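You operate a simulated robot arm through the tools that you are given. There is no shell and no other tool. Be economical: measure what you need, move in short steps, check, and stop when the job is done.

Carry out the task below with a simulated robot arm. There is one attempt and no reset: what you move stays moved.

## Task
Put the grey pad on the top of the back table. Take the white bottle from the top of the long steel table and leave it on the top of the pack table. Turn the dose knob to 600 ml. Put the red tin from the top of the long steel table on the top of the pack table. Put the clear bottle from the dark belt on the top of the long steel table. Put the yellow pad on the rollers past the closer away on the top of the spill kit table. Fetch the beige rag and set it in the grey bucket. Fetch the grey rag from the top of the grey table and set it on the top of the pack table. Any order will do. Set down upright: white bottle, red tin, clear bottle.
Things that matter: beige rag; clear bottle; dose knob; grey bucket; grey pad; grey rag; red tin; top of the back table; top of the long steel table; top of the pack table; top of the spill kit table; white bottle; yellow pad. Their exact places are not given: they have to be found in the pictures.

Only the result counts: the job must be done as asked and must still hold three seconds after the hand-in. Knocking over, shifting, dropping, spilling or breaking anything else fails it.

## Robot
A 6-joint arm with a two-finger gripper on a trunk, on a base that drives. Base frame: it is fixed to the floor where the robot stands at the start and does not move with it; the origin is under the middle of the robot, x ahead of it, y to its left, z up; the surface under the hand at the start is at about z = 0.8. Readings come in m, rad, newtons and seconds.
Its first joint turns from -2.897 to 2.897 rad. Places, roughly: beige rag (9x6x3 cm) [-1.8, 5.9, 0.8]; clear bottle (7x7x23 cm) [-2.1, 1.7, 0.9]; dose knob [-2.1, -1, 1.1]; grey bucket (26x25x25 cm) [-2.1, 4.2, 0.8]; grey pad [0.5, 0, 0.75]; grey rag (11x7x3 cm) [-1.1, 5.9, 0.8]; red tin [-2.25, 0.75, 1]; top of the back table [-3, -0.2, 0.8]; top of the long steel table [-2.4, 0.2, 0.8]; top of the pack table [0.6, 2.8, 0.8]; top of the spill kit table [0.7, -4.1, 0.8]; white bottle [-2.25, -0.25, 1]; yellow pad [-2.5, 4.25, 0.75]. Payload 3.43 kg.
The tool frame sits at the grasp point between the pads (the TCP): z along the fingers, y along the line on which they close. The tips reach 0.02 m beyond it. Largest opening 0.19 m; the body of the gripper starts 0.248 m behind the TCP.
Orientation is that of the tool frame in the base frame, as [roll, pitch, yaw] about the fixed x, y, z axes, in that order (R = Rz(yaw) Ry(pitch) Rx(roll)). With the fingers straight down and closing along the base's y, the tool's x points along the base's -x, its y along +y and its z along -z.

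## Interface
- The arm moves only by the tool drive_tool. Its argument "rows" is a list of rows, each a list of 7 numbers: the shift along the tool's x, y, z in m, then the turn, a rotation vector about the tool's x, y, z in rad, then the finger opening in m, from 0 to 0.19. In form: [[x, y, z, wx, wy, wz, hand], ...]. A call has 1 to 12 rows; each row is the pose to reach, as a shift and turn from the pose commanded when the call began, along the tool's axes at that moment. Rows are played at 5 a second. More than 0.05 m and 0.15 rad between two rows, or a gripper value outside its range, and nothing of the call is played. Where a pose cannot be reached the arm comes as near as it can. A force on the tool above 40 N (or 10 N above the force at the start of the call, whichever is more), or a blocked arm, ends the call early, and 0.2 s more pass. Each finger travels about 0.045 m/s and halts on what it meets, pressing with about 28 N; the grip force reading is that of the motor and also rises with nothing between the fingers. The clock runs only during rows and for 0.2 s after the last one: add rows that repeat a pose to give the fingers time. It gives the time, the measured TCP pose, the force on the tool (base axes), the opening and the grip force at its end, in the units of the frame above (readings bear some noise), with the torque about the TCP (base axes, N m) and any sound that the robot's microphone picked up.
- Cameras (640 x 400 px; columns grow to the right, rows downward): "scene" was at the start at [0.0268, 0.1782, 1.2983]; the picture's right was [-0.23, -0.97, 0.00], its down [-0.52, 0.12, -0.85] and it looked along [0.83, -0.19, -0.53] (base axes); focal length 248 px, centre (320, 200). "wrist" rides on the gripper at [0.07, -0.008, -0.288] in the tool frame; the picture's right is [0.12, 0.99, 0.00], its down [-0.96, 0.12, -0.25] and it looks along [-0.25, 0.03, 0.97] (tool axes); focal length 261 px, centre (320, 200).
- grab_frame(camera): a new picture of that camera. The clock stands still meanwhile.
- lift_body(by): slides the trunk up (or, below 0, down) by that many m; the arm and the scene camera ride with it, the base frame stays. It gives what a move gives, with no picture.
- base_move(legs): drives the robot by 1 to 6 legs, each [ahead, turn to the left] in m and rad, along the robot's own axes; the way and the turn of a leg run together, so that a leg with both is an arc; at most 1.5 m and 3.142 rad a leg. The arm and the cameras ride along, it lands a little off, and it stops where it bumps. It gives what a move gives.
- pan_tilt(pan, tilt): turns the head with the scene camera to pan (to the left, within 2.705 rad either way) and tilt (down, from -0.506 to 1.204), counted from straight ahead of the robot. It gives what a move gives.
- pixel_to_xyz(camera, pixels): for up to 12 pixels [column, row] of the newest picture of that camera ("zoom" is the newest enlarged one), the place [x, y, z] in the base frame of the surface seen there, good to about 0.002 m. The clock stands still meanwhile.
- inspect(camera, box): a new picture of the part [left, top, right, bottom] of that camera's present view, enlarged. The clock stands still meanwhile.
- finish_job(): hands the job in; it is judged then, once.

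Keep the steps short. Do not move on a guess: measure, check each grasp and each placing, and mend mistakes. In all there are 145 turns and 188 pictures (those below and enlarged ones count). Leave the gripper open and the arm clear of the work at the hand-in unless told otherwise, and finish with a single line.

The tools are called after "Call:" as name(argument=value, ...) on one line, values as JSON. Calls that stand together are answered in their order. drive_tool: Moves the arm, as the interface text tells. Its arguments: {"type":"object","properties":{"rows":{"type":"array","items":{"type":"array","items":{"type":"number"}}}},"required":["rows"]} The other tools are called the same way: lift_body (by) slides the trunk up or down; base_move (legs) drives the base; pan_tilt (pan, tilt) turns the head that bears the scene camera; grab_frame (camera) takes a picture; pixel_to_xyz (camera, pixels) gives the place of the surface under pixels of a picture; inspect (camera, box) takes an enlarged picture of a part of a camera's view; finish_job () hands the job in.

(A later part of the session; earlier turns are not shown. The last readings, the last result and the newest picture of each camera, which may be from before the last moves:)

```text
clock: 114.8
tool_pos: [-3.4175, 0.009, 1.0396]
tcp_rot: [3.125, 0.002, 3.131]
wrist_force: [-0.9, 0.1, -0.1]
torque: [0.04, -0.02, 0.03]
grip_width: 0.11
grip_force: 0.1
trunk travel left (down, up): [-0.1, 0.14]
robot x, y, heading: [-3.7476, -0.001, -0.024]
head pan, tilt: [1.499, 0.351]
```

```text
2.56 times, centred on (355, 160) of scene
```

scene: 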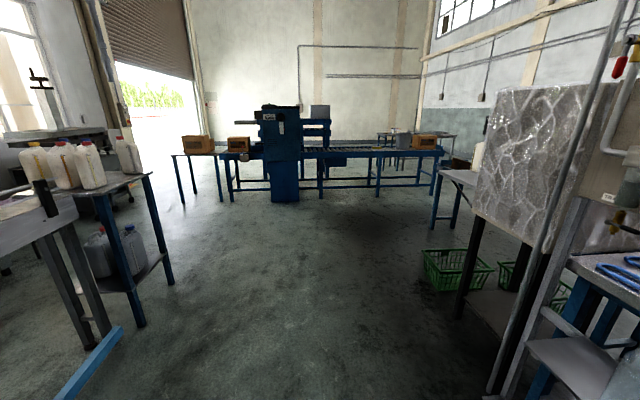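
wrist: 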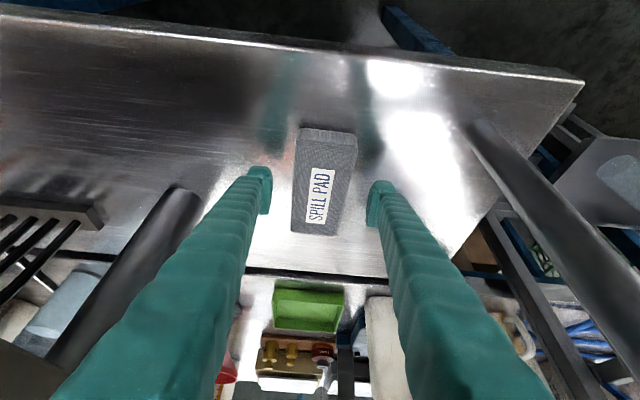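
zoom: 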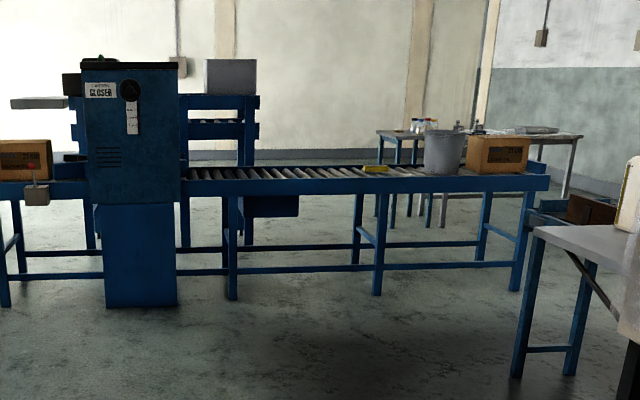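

The gap between belt table (y 2.75) and rollers (y 3.9) is passable. I go north, then east through the gap.

Call:
base_move(legs=[[0, 1.59], [1.5, 0], [1.5, 0], [0, -1.3]])

Call:
pan_tilt(pan=0.3, tilt=0.4)

Call:
grab_frame(camera="scene")

```text
clock: 136.5
tool_pos: [-3.3061, 3.0962, 1.0388]
tcp_rot: [3.126, 0.001, -2.865]
wrist_force: [0.4, -0.7, -0.4]
torque: [0.01, 0.01, 0.01]
grip_width: 0.1101
grip_force: 0.0
trunk travel left (down, up): [-0.1, 0.14]
robot x, y, heading: [-3.6211, 2.9909, 0.265]
head pan, tilt: [1.499, 0.351]
```

```text
clock: 137.9
tool_pos: [-3.3064, 3.0961, 1.0389]
tcp_rot: [3.126, 0.001, -2.865]
wrist_force: [0.3, -0.9, -0.5]
torque: [0.01, -0.02, 0.03]
grip_width: 0.1101
grip_force: 0.0
trunk travel left (down, up): [-0.1, 0.14]
robot x, y, heading: [-3.6225, 2.9961, 0.265]
head pan, tilt: [0.3, 0.4]
```

```text
155 pictures are left
```

scene: 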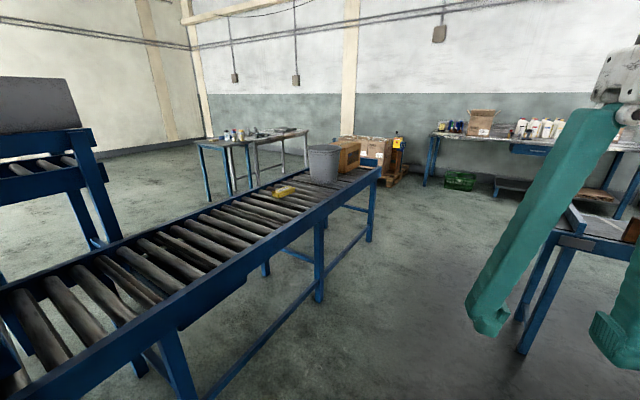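

Call:
base_move(legs=[[0, -0.13], [1.35, 0], [1.3, 0], [0, 1.43], [1.1, 0]])

Call:
pan_tilt(pan=0.35, tilt=0.5)

Call:
grab_frame(camera="scene")

```text
clock: 160.4
tool_pos: [-0.9992, 4.8388, 1.0394]
tcp_rot: [3.126, 0.002, -1.569]
wrist_force: [0.1, 0.1, -0.4]
torque: [-0.03, 0.03, -0.01]
grip_width: 0.1099
grip_force: 0.1
trunk travel left (down, up): [-0.1, 0.14]
robot x, y, heading: [-0.9885, 4.5043, 1.565]
head pan, tilt: [0.3, 0.4]
```

```text
clock: 161.1
tool_pos: [-0.9994, 4.8387, 1.0398]
tcp_rot: [3.125, 0.001, -1.569]
wrist_force: [-0.8, 0.5, 0.6]
torque: [-0.01, 0.02, 0.0]
grip_width: 0.11
grip_force: 0.2
trunk travel left (down, up): [-0.1, 0.14]
robot x, y, heading: [-0.9852, 4.5068, 1.562]
head pan, tilt: [0.351, 0.499]
```

```text
154 pictures are left
```

scene: 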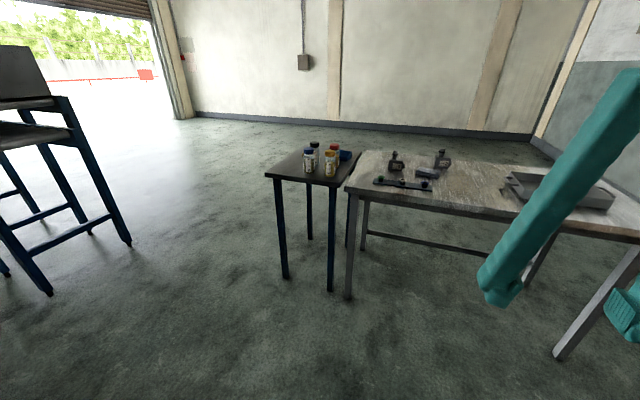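

Call:
inspect(camera="scene", box=[250, 130, 480, 220])

Call:
pixel_to_xyz(camera="scene", pixels=[[265, 176], [345, 182], [345, 155], [427, 173], [350, 187], [560, 225], [395, 168], [330, 165], [297, 165]])

```text
2.78 times, centred on (365, 175) of scene
```

zoom: 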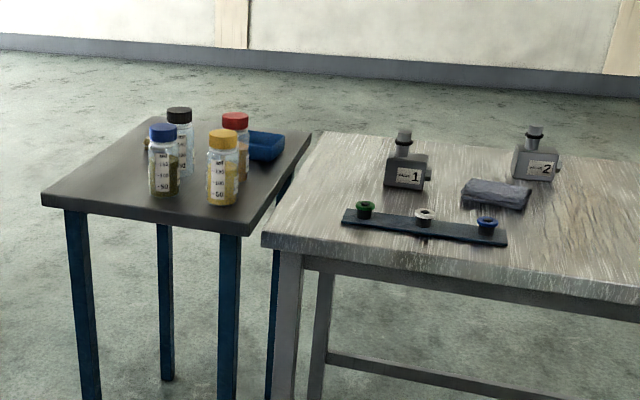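

```text
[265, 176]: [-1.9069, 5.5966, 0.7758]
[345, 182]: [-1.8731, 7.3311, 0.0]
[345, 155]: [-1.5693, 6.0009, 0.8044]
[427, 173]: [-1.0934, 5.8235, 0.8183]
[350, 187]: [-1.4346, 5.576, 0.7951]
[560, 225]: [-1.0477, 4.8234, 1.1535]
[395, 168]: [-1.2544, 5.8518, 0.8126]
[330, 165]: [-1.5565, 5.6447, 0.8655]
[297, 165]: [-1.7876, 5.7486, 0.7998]
```

The beige rag seems to be behind the blue-capped bottle (zoom (150,143)); the grey rag is at (-1.09,5.82). I move in front of the small table for a better view.

Call:
base_move(legs=[[0.5, 0], [0, 1.57], [0.7, 0], [0, -1.57]])

Call:
lift_body(by=0.14)

Call:
pan_tilt(pan=0.3, tilt=0.8)

Call:
grab_frame(camera="scene")

Call:
grab_frame(camera="wrist")

```text
clock: 175.4
tool_pos: [-1.7067, 5.3155, 1.04]
tcp_rot: [3.125, 0.001, -1.527]
wrist_force: [0.4, -0.8, 0.6]
torque: [0.03, -0.01, 0.02]
grip_width: 0.1099
grip_force: 0.1
trunk travel left (down, up): [-0.1, 0.14]
robot x, y, heading: [-1.6824, 4.9817, 1.605]
head pan, tilt: [0.351, 0.499]
```

```text
clock: 177.1
tool_pos: [-1.7068, 5.3144, 1.1781]
tcp_rot: [3.125, 0.002, -1.525]
wrist_force: [0.2, 1.3, 0.5]
torque: [-0.02, 0.01, 0.03]
grip_width: 0.1099
grip_force: 0.0
trunk travel left (down, up): [-0.24, 0.0]
robot x, y, heading: [-1.6783, 4.9814, 1.605]
head pan, tilt: [0.351, 0.499]
```

```text
clock: 177.9
tool_pos: [-1.7063, 5.3147, 1.1787]
tcp_rot: [3.126, 0.002, -1.526]
wrist_force: [0.2, -0.3, -0.3]
torque: [0.02, 0.0, 0.03]
grip_width: 0.11
grip_force: 0.1
trunk travel left (down, up): [-0.24, 0.0]
robot x, y, heading: [-1.68, 4.9807, 1.602]
head pan, tilt: [0.3, 0.799]
```

```text
152 pictures are left
```

scene: 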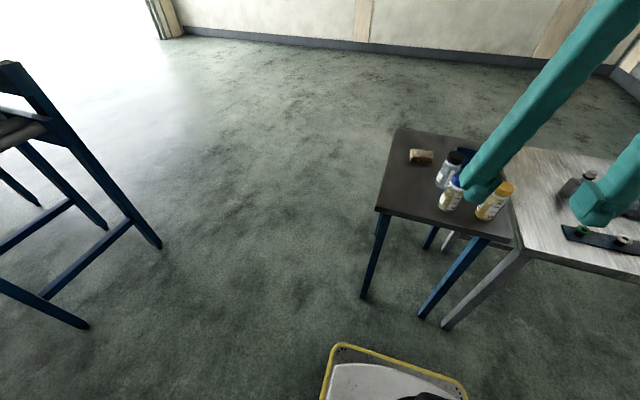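

```text
151 pictures are left
```

wrist: 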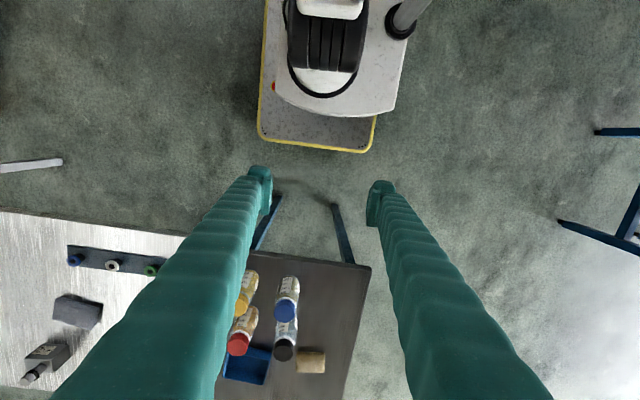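

The beige rag is visible at wrist (311,361) / scene (421,156). Measuring it and its neighbours.

Call:
pixel_to_xyz(camera="wrist", pixels=[[300, 352], [325, 352], [323, 371], [298, 371], [311, 361], [285, 352], [265, 365], [285, 312], [345, 345], [72, 312]])

Call:
inspect(camera="scene", box=[370, 120, 520, 240])

Call:
pixel_to_xyz(camera="scene", pixels=[[410, 150], [431, 152], [411, 162], [430, 163], [455, 157], [376, 210], [402, 128], [455, 181]])

```text
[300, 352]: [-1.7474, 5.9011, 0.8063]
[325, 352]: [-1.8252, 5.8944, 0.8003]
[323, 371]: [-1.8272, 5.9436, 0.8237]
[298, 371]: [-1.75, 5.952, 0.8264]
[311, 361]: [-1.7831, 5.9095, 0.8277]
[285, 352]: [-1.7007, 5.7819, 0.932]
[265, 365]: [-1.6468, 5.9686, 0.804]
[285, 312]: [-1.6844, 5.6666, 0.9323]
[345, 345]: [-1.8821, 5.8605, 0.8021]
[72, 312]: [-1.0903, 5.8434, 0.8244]
```

```text
3.33 times, centred on (445, 180) of scene
```

zoom: 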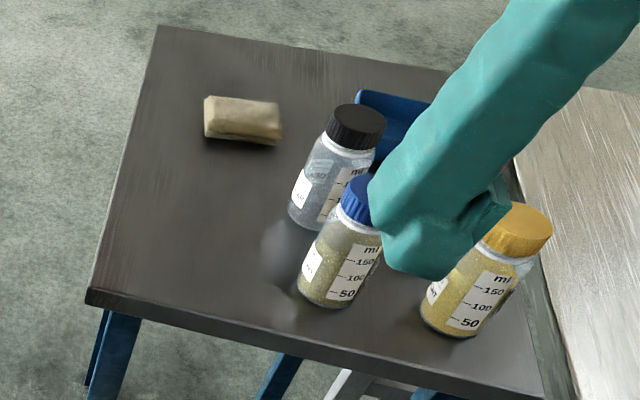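

```text
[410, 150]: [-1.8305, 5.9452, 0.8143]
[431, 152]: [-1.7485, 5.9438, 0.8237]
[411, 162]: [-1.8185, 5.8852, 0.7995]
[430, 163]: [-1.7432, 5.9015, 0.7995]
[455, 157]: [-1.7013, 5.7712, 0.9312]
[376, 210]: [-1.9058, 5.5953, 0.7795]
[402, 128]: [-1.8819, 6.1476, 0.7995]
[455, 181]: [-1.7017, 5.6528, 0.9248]
```

Rag centre (-1.787,5.921), top 0.827; the fingers already close along x, with bottles clear (y<5.81). I drive 0.07 m closer, then move above the rag.

Call:
base_move(legs=[[0.07, 0]])

```text
clock: 178.9
tool_pos: [-1.7098, 5.3872, 1.1782]
tcp_rot: [3.126, 0.003, -1.524]
wrist_force: [0.8, -0.6, 0.5]
torque: [0.04, -0.01, -0.01]
grip_width: 0.11
grip_force: 0.1
trunk travel left (down, up): [-0.24, 0.0]
robot x, y, heading: [-1.6797, 5.0579, 1.608]
head pan, tilt: [0.3, 0.799]
```

Call:
drive_tool(rows=[[-0.048, 0.005, 0, 0, 0, 0, 0.13], [-0.096, 0.01, 0, 0, 0, 0, 0.13], [-0.144, 0.014, 0, 0, 0, 0, 0.13], [-0.192, 0.019, 0, 0, 0, 0, 0.13], [-0.24, 0.024, 0, 0, 0, 0, 0.13], [-0.288, 0.028, 0, 0, 0, 0, 0.13], [-0.336, 0.033, 0, 0, 0, 0, 0.13], [-0.384, 0.038, 0, 0, 0, 0, 0.13], [-0.432, 0.042, 0, 0, 0, 0, 0.13], [-0.48, 0.047, 0, 0, 0, 0, 0.13], [-0.52, 0.05, 0, 0, 0, 0, 0.13], [-0.537, 0.052, 0, 0, 0, 0, 0.13]])

Call:
grab_frame(camera="wrist")

```text
clock: 181.5
tool_pos: [-1.7839, 5.921, 1.1788]
tcp_rot: [3.127, 0.003, -1.526]
wrist_force: [0.2, 0.1, -0.5]
torque: [-0.01, 0.0, -0.01]
grip_width: 0.1301
grip_force: 0.1
trunk travel left (down, up): [-0.24, 0.0]
robot x, y, heading: [-1.6816, 5.0566, 1.604]
head pan, tilt: [0.3, 0.799]
```

```text
149 pictures are left
```

wrist: 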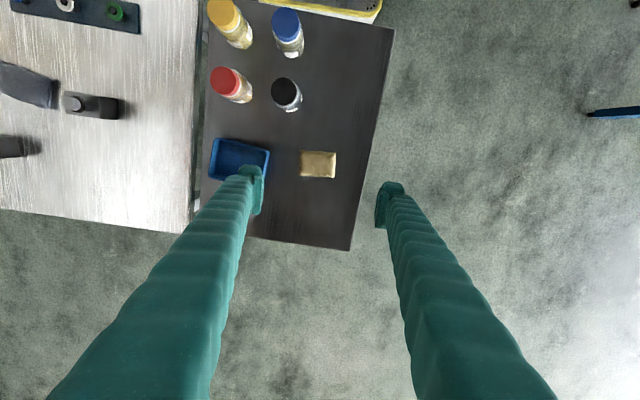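

Call:
pixel_to_xyz(camera="wrist", pixels=[[269, 152], [266, 178], [301, 153], [336, 155], [334, 178], [301, 176], [318, 164]])

```text
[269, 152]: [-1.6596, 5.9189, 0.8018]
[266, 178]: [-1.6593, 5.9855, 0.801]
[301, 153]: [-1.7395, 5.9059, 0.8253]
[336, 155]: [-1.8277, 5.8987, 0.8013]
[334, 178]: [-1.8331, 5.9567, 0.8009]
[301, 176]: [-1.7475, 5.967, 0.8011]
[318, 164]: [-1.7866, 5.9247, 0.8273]
```

Clear of the tray. I go down 0.354 m and close.

Call:
drive_tool(rows=[[0, 0.003, 0.049, 0, 0, 0, 0.13], [0, 0.003, 0.098, 0, 0, 0, 0.13], [0, 0.003, 0.147, 0, 0, 0, 0.13], [0, 0.003, 0.196, 0, 0, 0, 0.13], [0, 0.003, 0.245, 0, 0, 0, 0.13], [0, 0.003, 0.294, 0, 0, 0, 0.13], [0, 0.003, 0.335, 0, 0, 0, 0.13], [0, 0.003, 0.353, 0, 0, 0, 0.13], [0, 0.003, 0.353, 0, 0, 0, 0.09], [0, 0.003, 0.353, 0, 0, 0, 0.05], [0, 0.003, 0.353, 0, 0, 0, 0.03], [0, 0.003, 0.353, 0, 0, 0, 0.03]])

Call:
drive_tool(rows=[[0, 0, 0, 0, 0, 0, 0.03], [0, 0, -0.04, 0, 0, 0, 0.03], [0, 0, -0.08, 0, 0, 0, 0.03], [0, 0, -0.12, 0, 0, 0, 0.03], [0, 0, -0.17, 0, 0, 0, 0.03], [0, 0, -0.22, 0, 0, 0, 0.03], [0, 0, -0.27, 0, 0, 0, 0.03], [0, 0, -0.32, 0, 0, 0, 0.03], [0, 0, -0.36, 0, 0, 0, 0.03]])

Call:
grab_frame(camera="wrist")

```text
clock: 184.1
tool_pos: [-1.7944, 5.9226, 0.8227]
tcp_rot: [3.126, 0.003, -1.527]
wrist_force: [-0.5, 0.9, -0.1]
torque: [0.0, 0.0, 0.02]
grip_width: 0.0833
grip_force: 27.8
trunk travel left (down, up): [-0.24, 0.0]
robot x, y, heading: [-1.6811, 5.0556, 1.607]
head pan, tilt: [0.3, 0.799]
```

```text
clock: 186.1
tool_pos: [-1.7888, 5.9227, 1.1895]
tcp_rot: [3.128, 0.0, -1.525]
wrist_force: [-0.4, -0.4, 0.0]
torque: [0.01, -0.01, 0.01]
grip_width: 0.0838
grip_force: 28.0
trunk travel left (down, up): [-0.24, 0.0]
robot x, y, heading: [-1.6835, 5.055, 1.604]
head pan, tilt: [0.3, 0.799]
```

```text
148 pictures are left
```

wrist: 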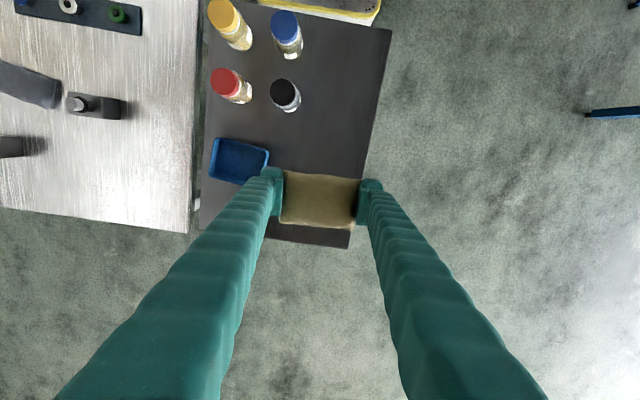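

Rag gripped (0.084 m, 28 N). I pull the arm back 0.42 m, then look left toward the bucket.

Call:
drive_tool(rows=[[0.048, 0, 0, 0, 0, 0, 0.03], [0.096, 0, 0, 0, 0, 0, 0.03], [0.144, 0, 0, 0, 0, 0, 0.03], [0.192, 0, 0, 0, 0, 0, 0.03], [0.24, 0, 0, 0, 0, 0, 0.03], [0.288, 0, 0, 0, 0, 0, 0.03], [0.336, 0, 0, 0, 0, 0, 0.03], [0.384, 0, 0, 0, 0, 0, 0.03], [0.42, 0, 0, 0, 0, 0, 0.03]])

Call:
pan_tilt(pan=2.2, tilt=0.6)

Call:
grab_frame(camera="scene")

```text
clock: 188.1
tool_pos: [-1.7681, 5.505, 1.1853]
tcp_rot: [3.128, 0.001, -1.525]
wrist_force: [-0.3, 1.0, -0.8]
torque: [-0.16, -0.01, 0.0]
grip_width: 0.0834
grip_force: 27.8
trunk travel left (down, up): [-0.24, 0.0]
robot x, y, heading: [-1.6791, 5.0577, 1.602]
head pan, tilt: [0.3, 0.799]
```

```text
clock: 190.0
tool_pos: [-1.7691, 5.5059, 1.1859]
tcp_rot: [3.126, 0.002, -1.525]
wrist_force: [0.0, 0.5, -1.5]
torque: [0.0, -0.01, 0.01]
grip_width: 0.0834
grip_force: 28.2
trunk travel left (down, up): [-0.24, 0.0]
robot x, y, heading: [-1.6754, 5.0551, 1.604]
head pan, tilt: [2.201, 0.6]
```

```text
147 pictures are left
```

scene: 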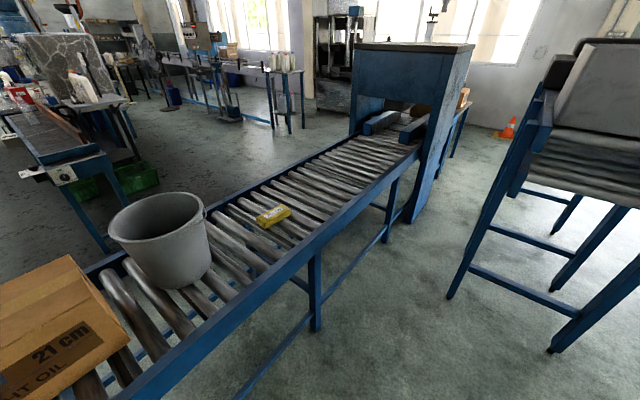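

Call:
pixel_to_xyz(camera="scene", pixels=[[108, 230], [203, 205], [155, 198], [165, 240], [170, 280], [273, 215], [316, 330], [450, 295], [290, 270], [552, 350], [160, 265]])

```text
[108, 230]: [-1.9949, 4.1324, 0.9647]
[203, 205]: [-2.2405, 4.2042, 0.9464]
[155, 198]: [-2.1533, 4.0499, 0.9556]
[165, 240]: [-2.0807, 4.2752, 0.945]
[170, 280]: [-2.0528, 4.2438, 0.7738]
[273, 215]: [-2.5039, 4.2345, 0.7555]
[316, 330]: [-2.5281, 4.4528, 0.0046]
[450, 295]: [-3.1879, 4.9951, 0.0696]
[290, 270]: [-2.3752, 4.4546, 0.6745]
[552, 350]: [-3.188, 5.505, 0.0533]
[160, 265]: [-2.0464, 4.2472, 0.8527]
```

Bucket rim z≈0.96, centre ≈(-2.12,4.17). I drive to about (-2.06,5.05), facing the bucket from the north.

Call:
base_move(legs=[[0, 1.54], [0.38, 0], [0, 1.57], [0.06, 0]])

Call:
grab_frame(camera="wrist")

```text
clock: 201.1
tool_pos: [-1.9942, 4.5349, 1.1868]
tcp_rot: [3.125, 0.001, 1.603]
wrist_force: [0.0, 0.9, -0.1]
torque: [-0.05, -0.04, -0.03]
grip_width: 0.0836
grip_force: 27.7
trunk travel left (down, up): [-0.24, 0.0]
robot x, y, heading: [-2.0767, 4.9867, -1.547]
head pan, tilt: [2.201, 0.6]
```

```text
146 pictures are left
```

wrist: 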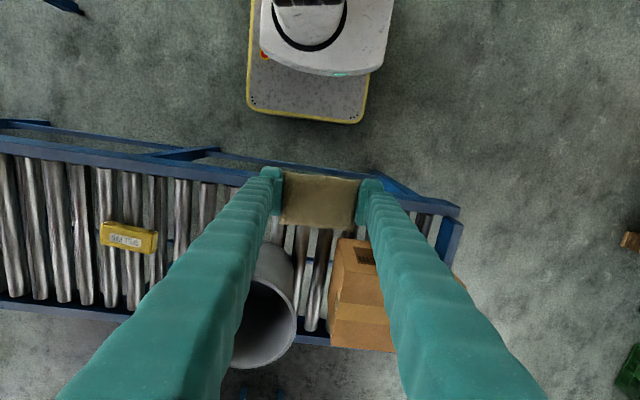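

Call:
drive_tool(rows=[[-0.045, -0.017, 0, 0, 0, 0, 0.03], [-0.09, -0.034, 0, 0, 0, 0, 0.03], [-0.135, -0.052, 0, 0, 0, 0, 0.03], [-0.18, -0.069, 0, 0, 0, 0, 0.03], [-0.226, -0.086, 0, 0, 0, 0, 0.03], [-0.271, -0.103, 0, 0, 0, 0, 0.03], [-0.316, -0.121, 0, 0, 0, 0, 0.03], [-0.361, -0.138, 0, 0, 0, 0, 0.03]])

Call:
grab_frame(camera="wrist")

```text
clock: 202.9
tool_pos: [-2.1195, 4.1705, 1.1868]
tcp_rot: [3.127, 0.003, 1.603]
wrist_force: [0.2, 1.5, 1.0]
torque: [-0.21, 0.01, -0.01]
grip_width: 0.0835
grip_force: 28.3
trunk travel left (down, up): [-0.24, 0.0]
robot x, y, heading: [-2.0745, 4.9916, -1.548]
head pan, tilt: [2.201, 0.6]
```

```text
145 pictures are left
```

wrist: 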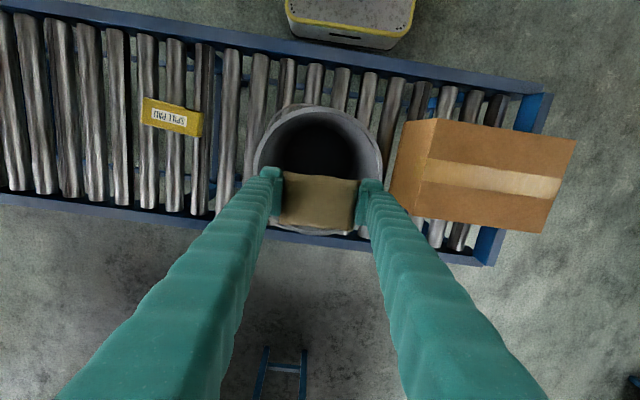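

Call:
pixel_to_xyz(camera="wrist", pixels=[[257, 160], [318, 109], [379, 160], [315, 145], [145, 99], [203, 113], [200, 135], [143, 121], [300, 230], [405, 160]])

```text
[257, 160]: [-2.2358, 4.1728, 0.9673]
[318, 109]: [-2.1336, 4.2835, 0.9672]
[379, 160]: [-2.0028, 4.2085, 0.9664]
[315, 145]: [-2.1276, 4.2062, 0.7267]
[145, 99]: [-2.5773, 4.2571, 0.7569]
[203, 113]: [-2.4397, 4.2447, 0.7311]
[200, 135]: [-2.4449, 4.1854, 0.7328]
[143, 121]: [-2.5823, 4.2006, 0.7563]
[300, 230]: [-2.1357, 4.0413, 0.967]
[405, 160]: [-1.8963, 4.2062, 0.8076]
```

Bucket centre confirmed (-2.12,4.163), bottom z 0.727. I go down to TCP 0.81 and open to 0.11 inside it.

Call:
drive_tool(rows=[[0.003, 0, 0.048, 0, 0, 0, 0.03], [0.006, 0, 0.096, 0, 0, 0, 0.03], [0.006, 0, 0.144, 0, 0, 0, 0.03], [0.006, 0, 0.192, 0, 0, 0, 0.03], [0.006, 0, 0.24, 0, 0, 0, 0.03], [0.006, 0, 0.288, 0, 0, 0, 0.03], [0.006, 0, 0.336, 0, 0, 0, 0.03], [0.006, 0, 0.376, 0, 0, 0, 0.03], [0.006, 0, 0.376, 0, 0, 0, 0.09], [0.006, 0, 0.376, 0, 0, 0, 0.11], [0.006, 0, 0.376, 0, 0, 0, 0.11], [0.006, 0, 0.376, 0, 0, 0, 0.11]])

Call:
drive_tool(rows=[[0, 0, -0.045, 0, 0, 0, 0.11], [0, 0, -0.09, 0, 0, 0, 0.11], [0, 0, -0.135, 0, 0, 0, 0.11], [0, 0, -0.18, 0, 0, 0, 0.11], [0, 0, -0.225, 0, 0, 0, 0.11], [0, 0, -0.27, 0, 0, 0, 0.11], [0, 0, -0.315, 0, 0, 0, 0.11], [0, 0, -0.36, 0, 0, 0, 0.11]])

Call:
grab_frame(camera="wrist")

```text
clock: 205.5
tool_pos: [-2.1135, 4.1713, 0.8118]
tcp_rot: [3.127, 0.001, 1.602]
wrist_force: [0.3, 0.9, 0.2]
torque: [-0.02, 0.01, 0.0]
grip_width: 0.1102
grip_force: 0.0
trunk travel left (down, up): [-0.24, 0.0]
robot x, y, heading: [-2.0733, 4.9869, -1.547]
head pan, tilt: [2.201, 0.6]
```

```text
clock: 207.3
tool_pos: [-2.1218, 4.1756, 1.1683]
tcp_rot: [3.127, -0.002, 1.602]
wrist_force: [-0.3, -0.1, -0.2]
torque: [0.09, 0.0, 0.03]
grip_width: 0.1101
grip_force: 0.0
trunk travel left (down, up): [-0.24, 0.0]
robot x, y, heading: [-2.0737, 4.988, -1.548]
head pan, tilt: [2.201, 0.6]
```

```text
144 pictures are left
```

wrist: 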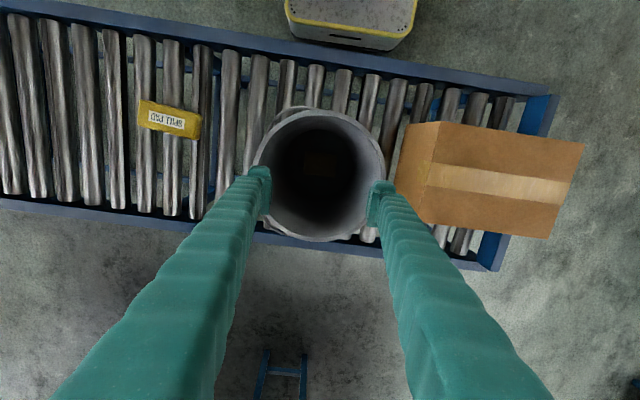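

The rag lies in the bucket (faintly seen at (320,163)). Next the yellow pad, reachable from here: centre (-2.512,4.221). I go over it and turn the tool so it closes along y.

Call:
drive_tool(rows=[[0.005, -0.035, 0, 0, 0, -0.131, 0.12], [0.01, -0.07, 0, 0, 0, -0.262, 0.12], [0.016, -0.105, 0, 0, 0, -0.393, 0.12], [0.021, -0.141, 0, 0, 0, -0.524, 0.12], [0.026, -0.176, 0, 0, 0, -0.655, 0.12], [0.031, -0.212, 0, 0, 0, -0.785, 0.12], [0.037, -0.247, 0, 0, 0, -0.916, 0.12], [0.042, -0.282, 0, 0, 0, -1.047, 0.12], [0.047, -0.317, 0, 0, 0, -1.178, 0.12], [0.052, -0.353, 0, 0, 0, -1.309, 0.12], [0.0575, -0.388, 0, 0, 0, -1.44, 0.12]])

Call:
grab_frame(camera="wrist")

```text
clock: 209.7
tool_pos: [-2.5087, 4.22, 1.1628]
tcp_rot: [-3.141, 0.015, 3.045]
wrist_force: [0.6, 0.2, -0.4]
torque: [-0.01, 0.13, -0.03]
grip_width: 0.12
grip_force: 0.1
trunk travel left (down, up): [-0.24, 0.0]
robot x, y, heading: [-2.0771, 4.992, -1.548]
head pan, tilt: [2.201, 0.6]
```

```text
143 pictures are left
```

wrist: 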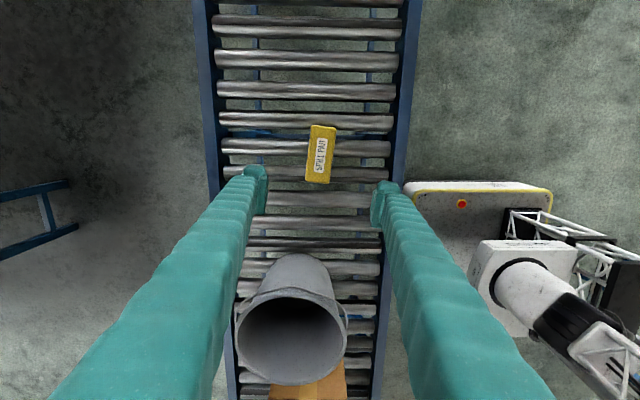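

Call:
pixel_to_xyz(camera="wrist", pixels=[[309, 126], [336, 128], [331, 183], [306, 181], [320, 154], [350, 148], [300, 146], [345, 133]])

```text
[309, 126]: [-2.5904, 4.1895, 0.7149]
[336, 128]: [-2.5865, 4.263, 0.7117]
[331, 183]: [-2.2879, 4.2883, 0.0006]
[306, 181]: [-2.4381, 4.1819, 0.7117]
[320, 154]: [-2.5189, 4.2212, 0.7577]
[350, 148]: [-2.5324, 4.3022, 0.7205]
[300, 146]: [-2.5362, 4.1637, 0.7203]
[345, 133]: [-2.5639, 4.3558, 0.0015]
```

Call:
drive_tool(rows=[[0.002, 0, 0.049, 0, 0, 0, 0.12], [0.004, 0, 0.098, 0, 0, 0, 0.12], [0.006, 0, 0.147, 0, 0, 0, 0.12], [0.008, 0, 0.196, 0, 0, 0, 0.12], [0.01, 0, 0.245, 0, 0, 0, 0.12], [0.012, 0, 0.294, 0, 0, 0, 0.12], [0.012, 0, 0.343, 0, 0, 0, 0.12], [0.012, 0, 0.388, 0, 0, 0, 0.12], [0.012, 0, 0.416, 0, 0, 0, 0.12]])

Call:
drive_tool(rows=[[0, 0, 0, 0, 0, 0, 0.08], [0, 0, 0, 0, 0, 0, 0.05], [0, 0, 0, 0, 0, 0, 0.03], [0, 0, 0, 0, 0, 0, 0.03], [0, 0, 0, 0, 0, 0, 0.03]])

Call:
drive_tool(rows=[[0, 0, -0.03, 0, 0, 0, 0.03], [0, 0, -0.07, 0, 0, 0, 0.03], [0, 0, -0.12, 0, 0, 0, 0.03], [0, 0, -0.17, 0, 0, 0, 0.03], [0, 0, -0.22, 0, 0, 0, 0.03], [0, 0, -0.27, 0, 0, 0, 0.03], [0, 0, -0.32, 0, 0, 0, 0.03], [0, 0, -0.37, 0, 0, 0, 0.03], [0, 0, -0.4, 0, 0, 0, 0.03]])

Call:
grab_frame(camera="wrist")

```text
clock: 211.7
tool_pos: [-2.5157, 4.22, 0.7489]
tcp_rot: [-3.14, 0.014, 3.042]
wrist_force: [-0.8, 1.5, 1.2]
torque: [-0.03, 0.05, 0.03]
grip_width: 0.1202
grip_force: 0.1
trunk travel left (down, up): [-0.24, 0.0]
robot x, y, heading: [-2.0799, 4.9886, -1.549]
head pan, tilt: [2.201, 0.6]
```

```text
clock: 212.9
tool_pos: [-2.5164, 4.2203, 0.7498]
tcp_rot: [3.141, 0.016, 3.041]
wrist_force: [-0.3, 0.4, 0.3]
torque: [-0.03, 0.01, 0.01]
grip_width: 0.0667
grip_force: 27.5
trunk travel left (down, up): [-0.24, 0.0]
robot x, y, heading: [-2.0783, 4.9874, -1.549]
head pan, tilt: [2.201, 0.6]
```

```text
clock: 214.9
tool_pos: [-2.5226, 4.2237, 1.149]
tcp_rot: [-3.141, 0.016, 3.042]
wrist_force: [-0.7, -0.2, -0.1]
torque: [0.03, 0.0, -0.02]
grip_width: 0.0668
grip_force: 28.1
trunk travel left (down, up): [-0.24, 0.0]
robot x, y, heading: [-2.0771, 4.9902, -1.549]
head pan, tilt: [2.201, 0.6]
```

```text
142 pictures are left
```

wrist: 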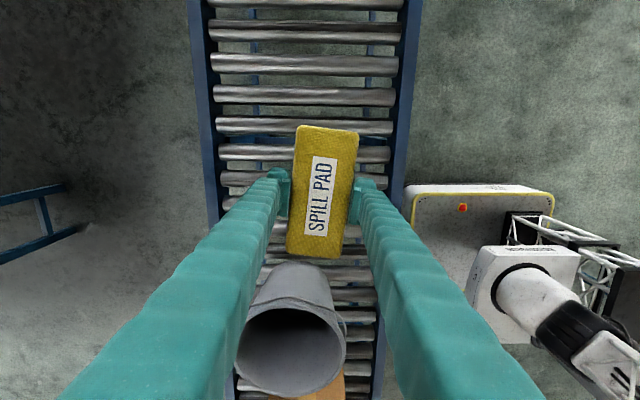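

Yellow pad held. I pull the arm in to 0.45 m in front of the robot.

Call:
drive_tool(rows=[[-0.035, 0.03, 0, 0, 0, 0, 0.03], [-0.07, 0.06, 0, 0, 0, 0, 0.03], [-0.104, 0.09, 0, 0, 0, 0, 0.03], [-0.139, 0.121, 0, 0, 0, 0, 0.03], [-0.174, 0.151, 0, 0, 0, 0, 0.03], [-0.208, 0.181, 0, 0, 0, 0, 0.03], [-0.243, 0.212, 0, 0, 0, 0, 0.03], [-0.278, 0.242, 0, 0, 0, 0, 0.03], [-0.312, 0.272, 0, 0, 0, 0, 0.03], [-0.347, 0.302, 0, 0, 0, 0, 0.03], [-0.382, 0.333, 0, 0, 0, 0, 0.03], [-0.416, 0.363, 0, 0, 0, 0, 0.03]])

Call:
base_move(legs=[[0, 1.55], [1.2, 0], [0, -1.57], [1.5, 0], [1.5, 0], [1.5, 0]])

Call:
pan_tilt(pan=0.3, tilt=0.35)

Call:
grab_frame(camera="scene")

```text
clock: 217.5
tool_pos: [-2.0685, 4.5405, 1.1541]
tcp_rot: [3.14, 0.015, 3.043]
wrist_force: [0.6, -1.3, -1.0]
torque: [0.19, -0.01, 0.01]
grip_width: 0.0665
grip_force: 28.6
trunk travel left (down, up): [-0.24, 0.0]
robot x, y, heading: [-2.0764, 4.9866, -1.552]
head pan, tilt: [2.201, 0.6]
```

```text
clock: 252.3
tool_pos: [-0.8576, 0.1098, 1.1555]
tcp_rot: [3.142, 0.015, 3.012]
wrist_force: [0.1, 0.3, -1.4]
torque: [-0.03, 0.01, 0.0]
grip_width: 0.0666
grip_force: 27.7
trunk travel left (down, up): [-0.24, 0.0]
robot x, y, heading: [-0.8523, 0.5585, -1.581]
head pan, tilt: [2.201, 0.6]
```

```text
clock: 254.2
tool_pos: [-0.8578, 0.111, 1.1552]
tcp_rot: [-3.141, 0.015, 3.011]
wrist_force: [0.4, 0.5, -0.1]
torque: [-0.02, 0.01, 0.02]
grip_width: 0.0664
grip_force: 27.7
trunk travel left (down, up): [-0.24, 0.0]
robot x, y, heading: [-0.8517, 0.5563, -1.578]
head pan, tilt: [0.3, 0.351]
```

```text
141 pictures are left
```

scene: 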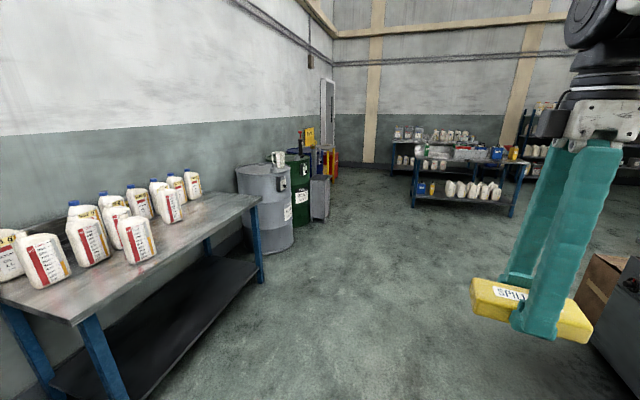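

Call:
inspect(camera="scene", box=[230, 90, 400, 240])

Call:
pixel_to_xyz(camera="scene", pixels=[[320, 180], [325, 150], [320, 215], [298, 248], [440, 150], [490, 200], [400, 145], [515, 215], [410, 195], [258, 280]])

```text
2.67 times, centred on (315, 165) of scene
```

zoom: 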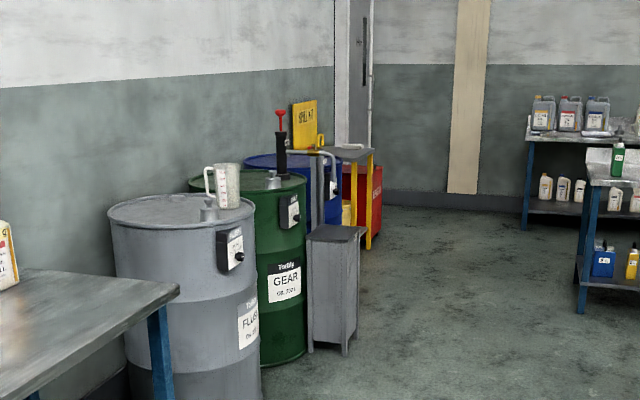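

```text
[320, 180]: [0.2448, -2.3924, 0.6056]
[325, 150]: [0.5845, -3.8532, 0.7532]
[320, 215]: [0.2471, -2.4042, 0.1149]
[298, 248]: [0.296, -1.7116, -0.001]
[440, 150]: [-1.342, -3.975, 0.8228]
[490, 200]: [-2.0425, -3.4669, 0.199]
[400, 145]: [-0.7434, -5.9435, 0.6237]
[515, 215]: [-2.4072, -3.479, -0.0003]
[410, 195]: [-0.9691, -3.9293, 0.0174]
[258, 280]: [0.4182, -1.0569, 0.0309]
```

The spill kit table is the yellow-legged one with the "SPILL KIT" sign near (0.6,-3.9). I drive to about (-0.3,-3.2).

Call:
base_move(legs=[[0, 0.15], [1.3, 0], [1.3, 0], [1.1, 0], [0, 0.5]])

Call:
pan_tilt(pan=0.0, tilt=0.5)

Call:
grab_frame(camera="scene")

```text
clock: 273.8
tool_pos: [-0.0003, -3.3677, 1.1553]
tcp_rot: [-3.14, 0.016, -2.583]
wrist_force: [0.1, 0.2, -0.4]
torque: [0.02, 0.04, -0.02]
grip_width: 0.067
grip_force: 28.0
trunk travel left (down, up): [-0.24, 0.0]
robot x, y, heading: [-0.28, -3.0185, -0.896]
head pan, tilt: [0.3, 0.351]
```

```text
clock: 274.6
tool_pos: [-0.0003, -3.3683, 1.1548]
tcp_rot: [-3.141, 0.015, -2.584]
wrist_force: [-0.3, 0.1, -0.9]
torque: [0.0, 0.05, 0.0]
grip_width: 0.0668
grip_force: 27.7
trunk travel left (down, up): [-0.24, 0.0]
robot x, y, heading: [-0.2802, -3.0214, -0.89]
head pan, tilt: [0.0, 0.499]
```

```text
139 pictures are left
```

scene: 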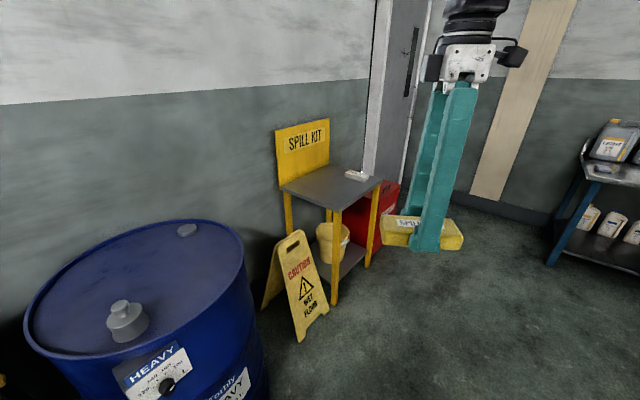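

Call:
pixel_to_xyz(camera="scene", pixels=[[283, 188], [335, 208], [378, 182], [330, 167], [333, 185], [355, 175], [300, 320], [265, 305], [330, 140], [290, 240]])

Call:
inspect(camera="scene", box=[250, 110, 410, 250])

```text
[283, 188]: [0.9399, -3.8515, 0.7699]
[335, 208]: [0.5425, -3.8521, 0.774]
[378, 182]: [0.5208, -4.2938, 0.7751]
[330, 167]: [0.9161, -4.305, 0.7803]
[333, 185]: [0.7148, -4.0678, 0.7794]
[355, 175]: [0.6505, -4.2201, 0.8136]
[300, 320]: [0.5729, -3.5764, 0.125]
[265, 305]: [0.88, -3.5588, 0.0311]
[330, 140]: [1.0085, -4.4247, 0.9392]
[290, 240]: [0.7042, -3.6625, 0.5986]
```

```text
2.86 times, centred on (330, 180) of scene
```

zoom: 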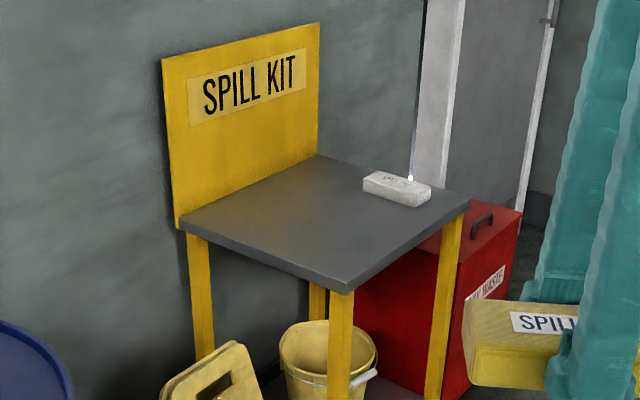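

Table x 0.53–0.93, y -4.30..-3.85, z 0.78; a white pad lies at (0.65,-4.22). I'll set the yellow pad at about (0.70,-3.99), from the west side.

Call:
base_move(legs=[[0, -0.39], [0.96, 0], [0, 1.27]])

Call:
grab_frame(camera="wrist")

```text
clock: 284.4
tool_pos: [0.4399, -3.9816, 1.1553]
tcp_rot: [-3.141, 0.016, -1.691]
wrist_force: [0.0, -0.1, -1.0]
torque: [0.01, -0.02, 0.01]
grip_width: 0.0667
grip_force: 28.0
trunk travel left (down, up): [-0.24, 0.0]
robot x, y, heading: [-0.0059, -3.9798, 0.008]
head pan, tilt: [0.0, 0.499]
```

```text
137 pictures are left
```

wrist: 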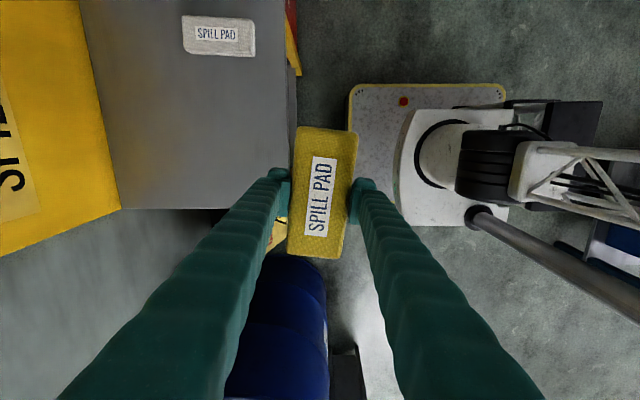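

Call:
drive_tool(rows=[[-0.004, -0.045, 0, 0, 0, 0, 0.03], [-0.008, -0.09, 0, 0, 0, 0, 0.03], [-0.012, -0.135, 0, 0, 0, 0, 0.03], [-0.015, -0.18, 0, 0, 0, 0, 0.03], [-0.018, -0.225, 0.02, 0, 0, 0, 0.03], [-0.021, -0.259, 0.05, 0, 0, 0, 0.03], [-0.021, -0.259, 0.1, 0, 0, 0, 0.03], [-0.021, -0.259, 0.15, 0, 0, 0, 0.03], [-0.021, -0.259, 0.2, 0, 0, 0, 0.03], [-0.021, -0.259, 0.25, 0, 0, 0, 0.03], [-0.021, -0.259, 0.3, 0, 0, 0, 0.03], [-0.021, -0.259, 0.335, 0, 0, 0, 0.03]])

Call:
grab_frame(camera="wrist")

```text
clock: 287.0
tool_pos: [0.6982, -3.9864, 0.8226]
tcp_rot: [-3.14, 0.017, -1.691]
wrist_force: [-0.9, 0.0, 0.0]
torque: [-0.02, -0.13, 0.0]
grip_width: 0.0664
grip_force: 28.7
trunk travel left (down, up): [-0.24, 0.0]
robot x, y, heading: [-0.0075, -3.9766, -0.0]
head pan, tilt: [0.0, 0.499]
```

```text
136 pictures are left
```

wrist: 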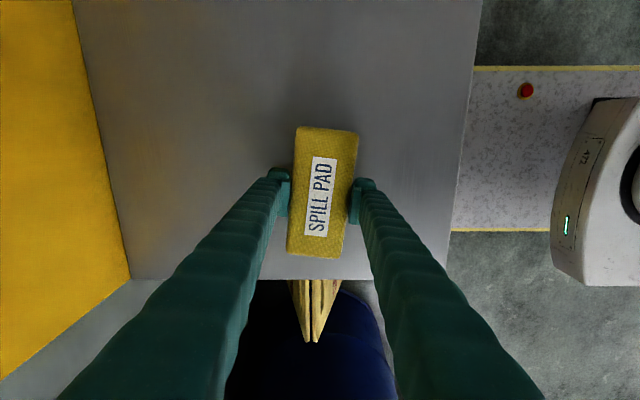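

Over the table; I lower 0.014 m, open, and rise.

Call:
drive_tool(rows=[[0, 0, 0.007, 0, 0, 0, 0.03], [0, 0, 0.014, 0, 0, 0, 0.03], [0, 0, 0.014, 0, 0, 0, 0.07], [0, 0, 0.014, 0, 0, 0, 0.1], [0, 0, 0.014, 0, 0, 0, 0.11], [0, 0, 0.014, 0, 0, 0, 0.11], [0, 0, -0.03, 0, 0, 0, 0.11], [0, 0, -0.08, 0, 0, 0, 0.11], [0, 0, -0.13, 0, 0, 0, 0.11], [0, 0, -0.18, 0, 0, 0, 0.11], [0, 0, -0.23, 0, 0, 0, 0.11], [0, 0, -0.28, 0, 0, 0, 0.11]])

Call:
grab_frame(camera="wrist")

```text
clock: 289.6
tool_pos: [0.7024, -3.9922, 1.0978]
tcp_rot: [3.138, 0.015, -1.69]
wrist_force: [0.0, 0.6, -1.0]
torque: [-0.04, 0.08, 0.01]
grip_width: 0.11
grip_force: 0.1
trunk travel left (down, up): [-0.24, 0.0]
robot x, y, heading: [-0.0072, -3.9771, 0.001]
head pan, tilt: [0.0, 0.499]
```

```text
135 pictures are left
```

wrist: 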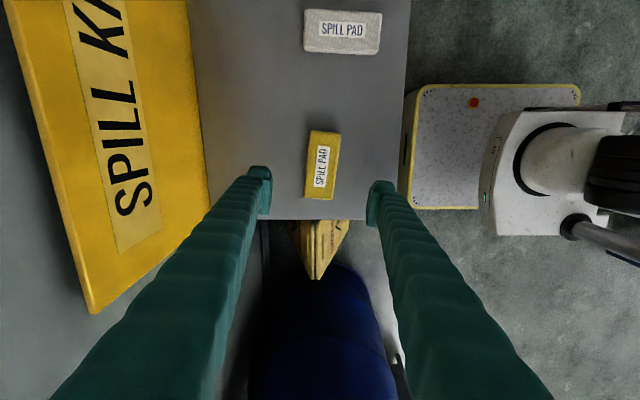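

Yellow pad is on the spill kit table, well inside. Next the dose knob. I retract the arm while undoing the tool turn, then drive to the doser.

Call:
drive_tool(rows=[[0.003, 0.025, 0, 0, 0, 0.145, 0.11], [0.006, 0.05, 0, 0, 0, 0.29, 0.11], [0.009, 0.075, 0, 0, 0, 0.435, 0.11], [0.012, 0.1, 0, 0, 0, 0.58, 0.11], [0.015, 0.125, 0, 0, 0, 0.725, 0.11], [0.018, 0.15, 0, 0, 0, 0.87, 0.11], [0.021, 0.175, 0, 0, 0, 1.015, 0.11], [0.024, 0.2, 0, 0, 0, 1.16, 0.11], [0.027, 0.224, 0, 0, 0, 1.305, 0.11], [0.03, 0.248, 0, 0, 0, 1.45, 0.11]])

Call:
base_move(legs=[[-0.3, 0], [0, 1.93], [1.5, 0], [1.3, 0], [0, 1.21]])

Call:
pan_tilt(pan=-0.2, tilt=0.4)

Call:
grab_frame(camera="scene")

```text
clock: 291.8
tool_pos: [0.4511, -3.9925, 1.0971]
tcp_rot: [3.125, 0.002, 3.138]
wrist_force: [1.2, -0.3, -0.9]
torque: [0.02, 0.11, 0.01]
grip_width: 0.1102
grip_force: 0.1
trunk travel left (down, up): [-0.24, 0.0]
robot x, y, heading: [-0.0035, -3.9834, -0.0]
head pan, tilt: [0.0, 0.499]
```

```text
clock: 315.0
tool_pos: [-1.8567, -1.4549, 1.0964]
tcp_rot: [3.125, 0.003, 0.062]
wrist_force: [0.7, 0.2, -1.0]
torque: [0.03, 0.01, -0.01]
grip_width: 0.11
grip_force: 0.1
trunk travel left (down, up): [-0.24, 0.0]
robot x, y, heading: [-1.3999, -1.4343, -3.081]
head pan, tilt: [0.0, 0.499]
```

```text
clock: 315.8
tool_pos: [-1.8586, -1.4534, 1.0973]
tcp_rot: [3.127, 0.003, 0.061]
wrist_force: [-0.7, 0.7, 0.6]
torque: [-0.02, -0.01, -0.02]
grip_width: 0.11
grip_force: 0.0
trunk travel left (down, up): [-0.24, 0.0]
robot x, y, heading: [-1.4016, -1.4395, -3.076]
head pan, tilt: [-0.201, 0.4]
```

```text
134 pictures are left
```

scene: 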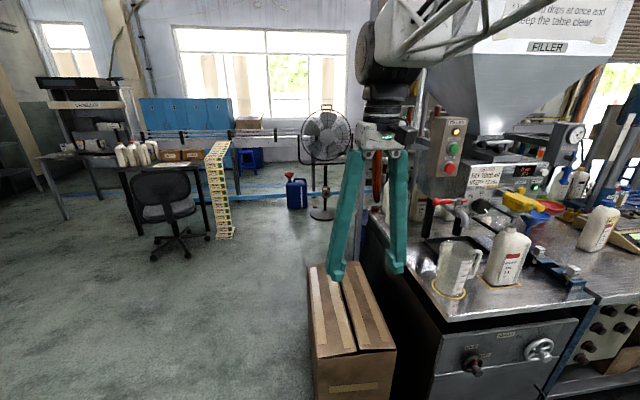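

I shift north to face the doser at y≈-0.95.

Call:
base_move(legs=[[0, -1.74], [0.5, 0], [0, 1.67]])

Call:
pan_tilt(pan=0.15, tilt=0.45)

Call:
grab_frame(camera="scene")

```text
clock: 327.4
tool_pos: [-1.7999, -0.9189, 1.0986]
tcp_rot: [3.126, 0.002, -0.024]
wrist_force: [0.6, -0.1, 0.4]
torque: [0.0, -0.02, 0.02]
grip_width: 0.1102
grip_force: 0.0
trunk travel left (down, up): [-0.24, 0.0]
robot x, y, heading: [-1.3398, -0.9387, 3.118]
head pan, tilt: [-0.201, 0.4]
```

```text
clock: 328.2
tool_pos: [-1.8014, -0.9192, 1.0972]
tcp_rot: [3.125, 0.002, -0.023]
wrist_force: [0.3, 0.4, 0.6]
torque: [-0.03, 0.02, -0.01]
grip_width: 0.1101
grip_force: 0.0
trunk travel left (down, up): [-0.24, 0.0]
robot x, y, heading: [-1.3411, -0.9438, 3.12]
head pan, tilt: [0.15, 0.45]
```

```text
133 pictures are left
```

scene: 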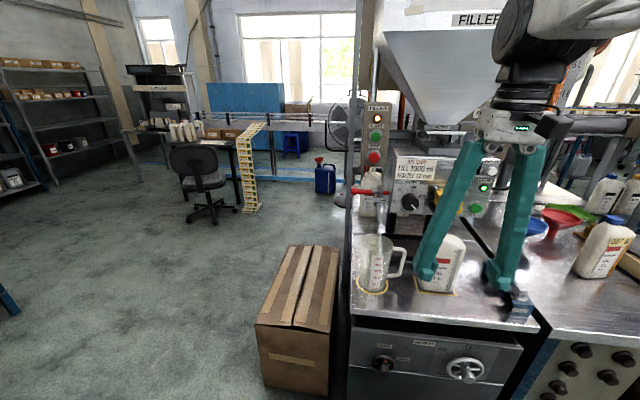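

Knob at about (410,203). I enlarge it.

Call:
inspect(camera="scene", box=[380, 170, 450, 230])

Call:
pixel_to_xyz(camera="zoom", pixels=[[280, 215], [300, 240], [230, 170], [180, 240], [420, 220], [280, 160], [320, 300]])

```text
6.67 times, centred on (415, 200) of scene
```

zoom: 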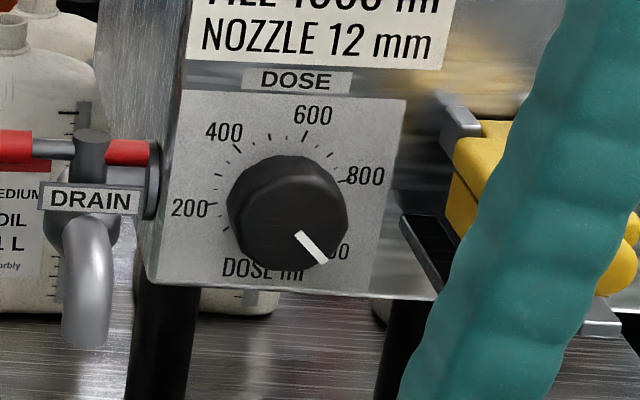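

```text
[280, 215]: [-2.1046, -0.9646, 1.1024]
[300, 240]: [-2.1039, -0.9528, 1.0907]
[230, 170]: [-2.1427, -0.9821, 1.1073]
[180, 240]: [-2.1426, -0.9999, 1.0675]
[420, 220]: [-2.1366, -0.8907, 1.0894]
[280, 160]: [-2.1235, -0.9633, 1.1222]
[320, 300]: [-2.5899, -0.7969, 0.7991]
```

Call:
inspect(camera="scene", box=[396, 182, 426, 216])

```text
11.76 times, centred on (411, 199) of scene
```

zoom: 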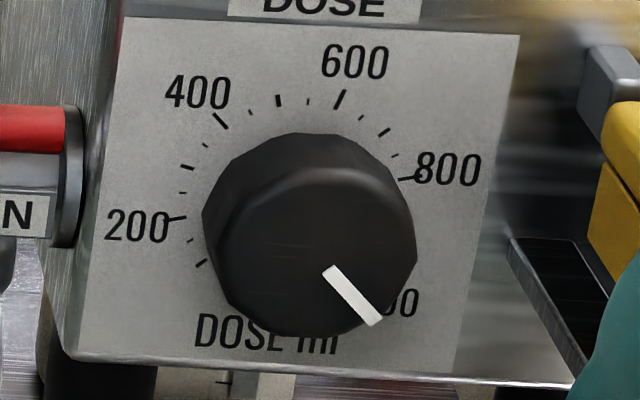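

Call:
pixel_to_xyz(camera="zoom", pixels=[[176, 218], [221, 121], [279, 101], [341, 99], [384, 132], [408, 178], [187, 168], [201, 263], [331, 272], [374, 320], [310, 240], [130, 30]])

Call:
pixel_to_xyz(camera="zoom", pixels=[[228, 270], [412, 250], [320, 325], [320, 175], [500, 60], [110, 350], [420, 370], [250, 200], [380, 210], [560, 290]])

```text
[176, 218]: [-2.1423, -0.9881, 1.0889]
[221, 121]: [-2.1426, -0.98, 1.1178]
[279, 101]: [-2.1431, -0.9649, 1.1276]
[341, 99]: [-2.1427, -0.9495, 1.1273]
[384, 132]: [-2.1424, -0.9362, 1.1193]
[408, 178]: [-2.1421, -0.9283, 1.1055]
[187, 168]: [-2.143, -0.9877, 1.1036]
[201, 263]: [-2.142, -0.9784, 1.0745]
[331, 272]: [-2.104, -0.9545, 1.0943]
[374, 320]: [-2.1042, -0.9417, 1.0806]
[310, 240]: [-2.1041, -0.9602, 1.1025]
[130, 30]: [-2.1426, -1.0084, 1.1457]
```

```text
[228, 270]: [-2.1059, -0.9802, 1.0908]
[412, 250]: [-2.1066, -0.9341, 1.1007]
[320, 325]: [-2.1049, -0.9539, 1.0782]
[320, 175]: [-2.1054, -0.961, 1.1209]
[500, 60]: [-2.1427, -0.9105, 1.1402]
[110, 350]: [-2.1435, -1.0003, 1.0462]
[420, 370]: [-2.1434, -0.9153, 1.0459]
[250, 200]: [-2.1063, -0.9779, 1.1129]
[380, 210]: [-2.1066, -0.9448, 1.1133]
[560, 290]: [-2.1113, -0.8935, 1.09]
```

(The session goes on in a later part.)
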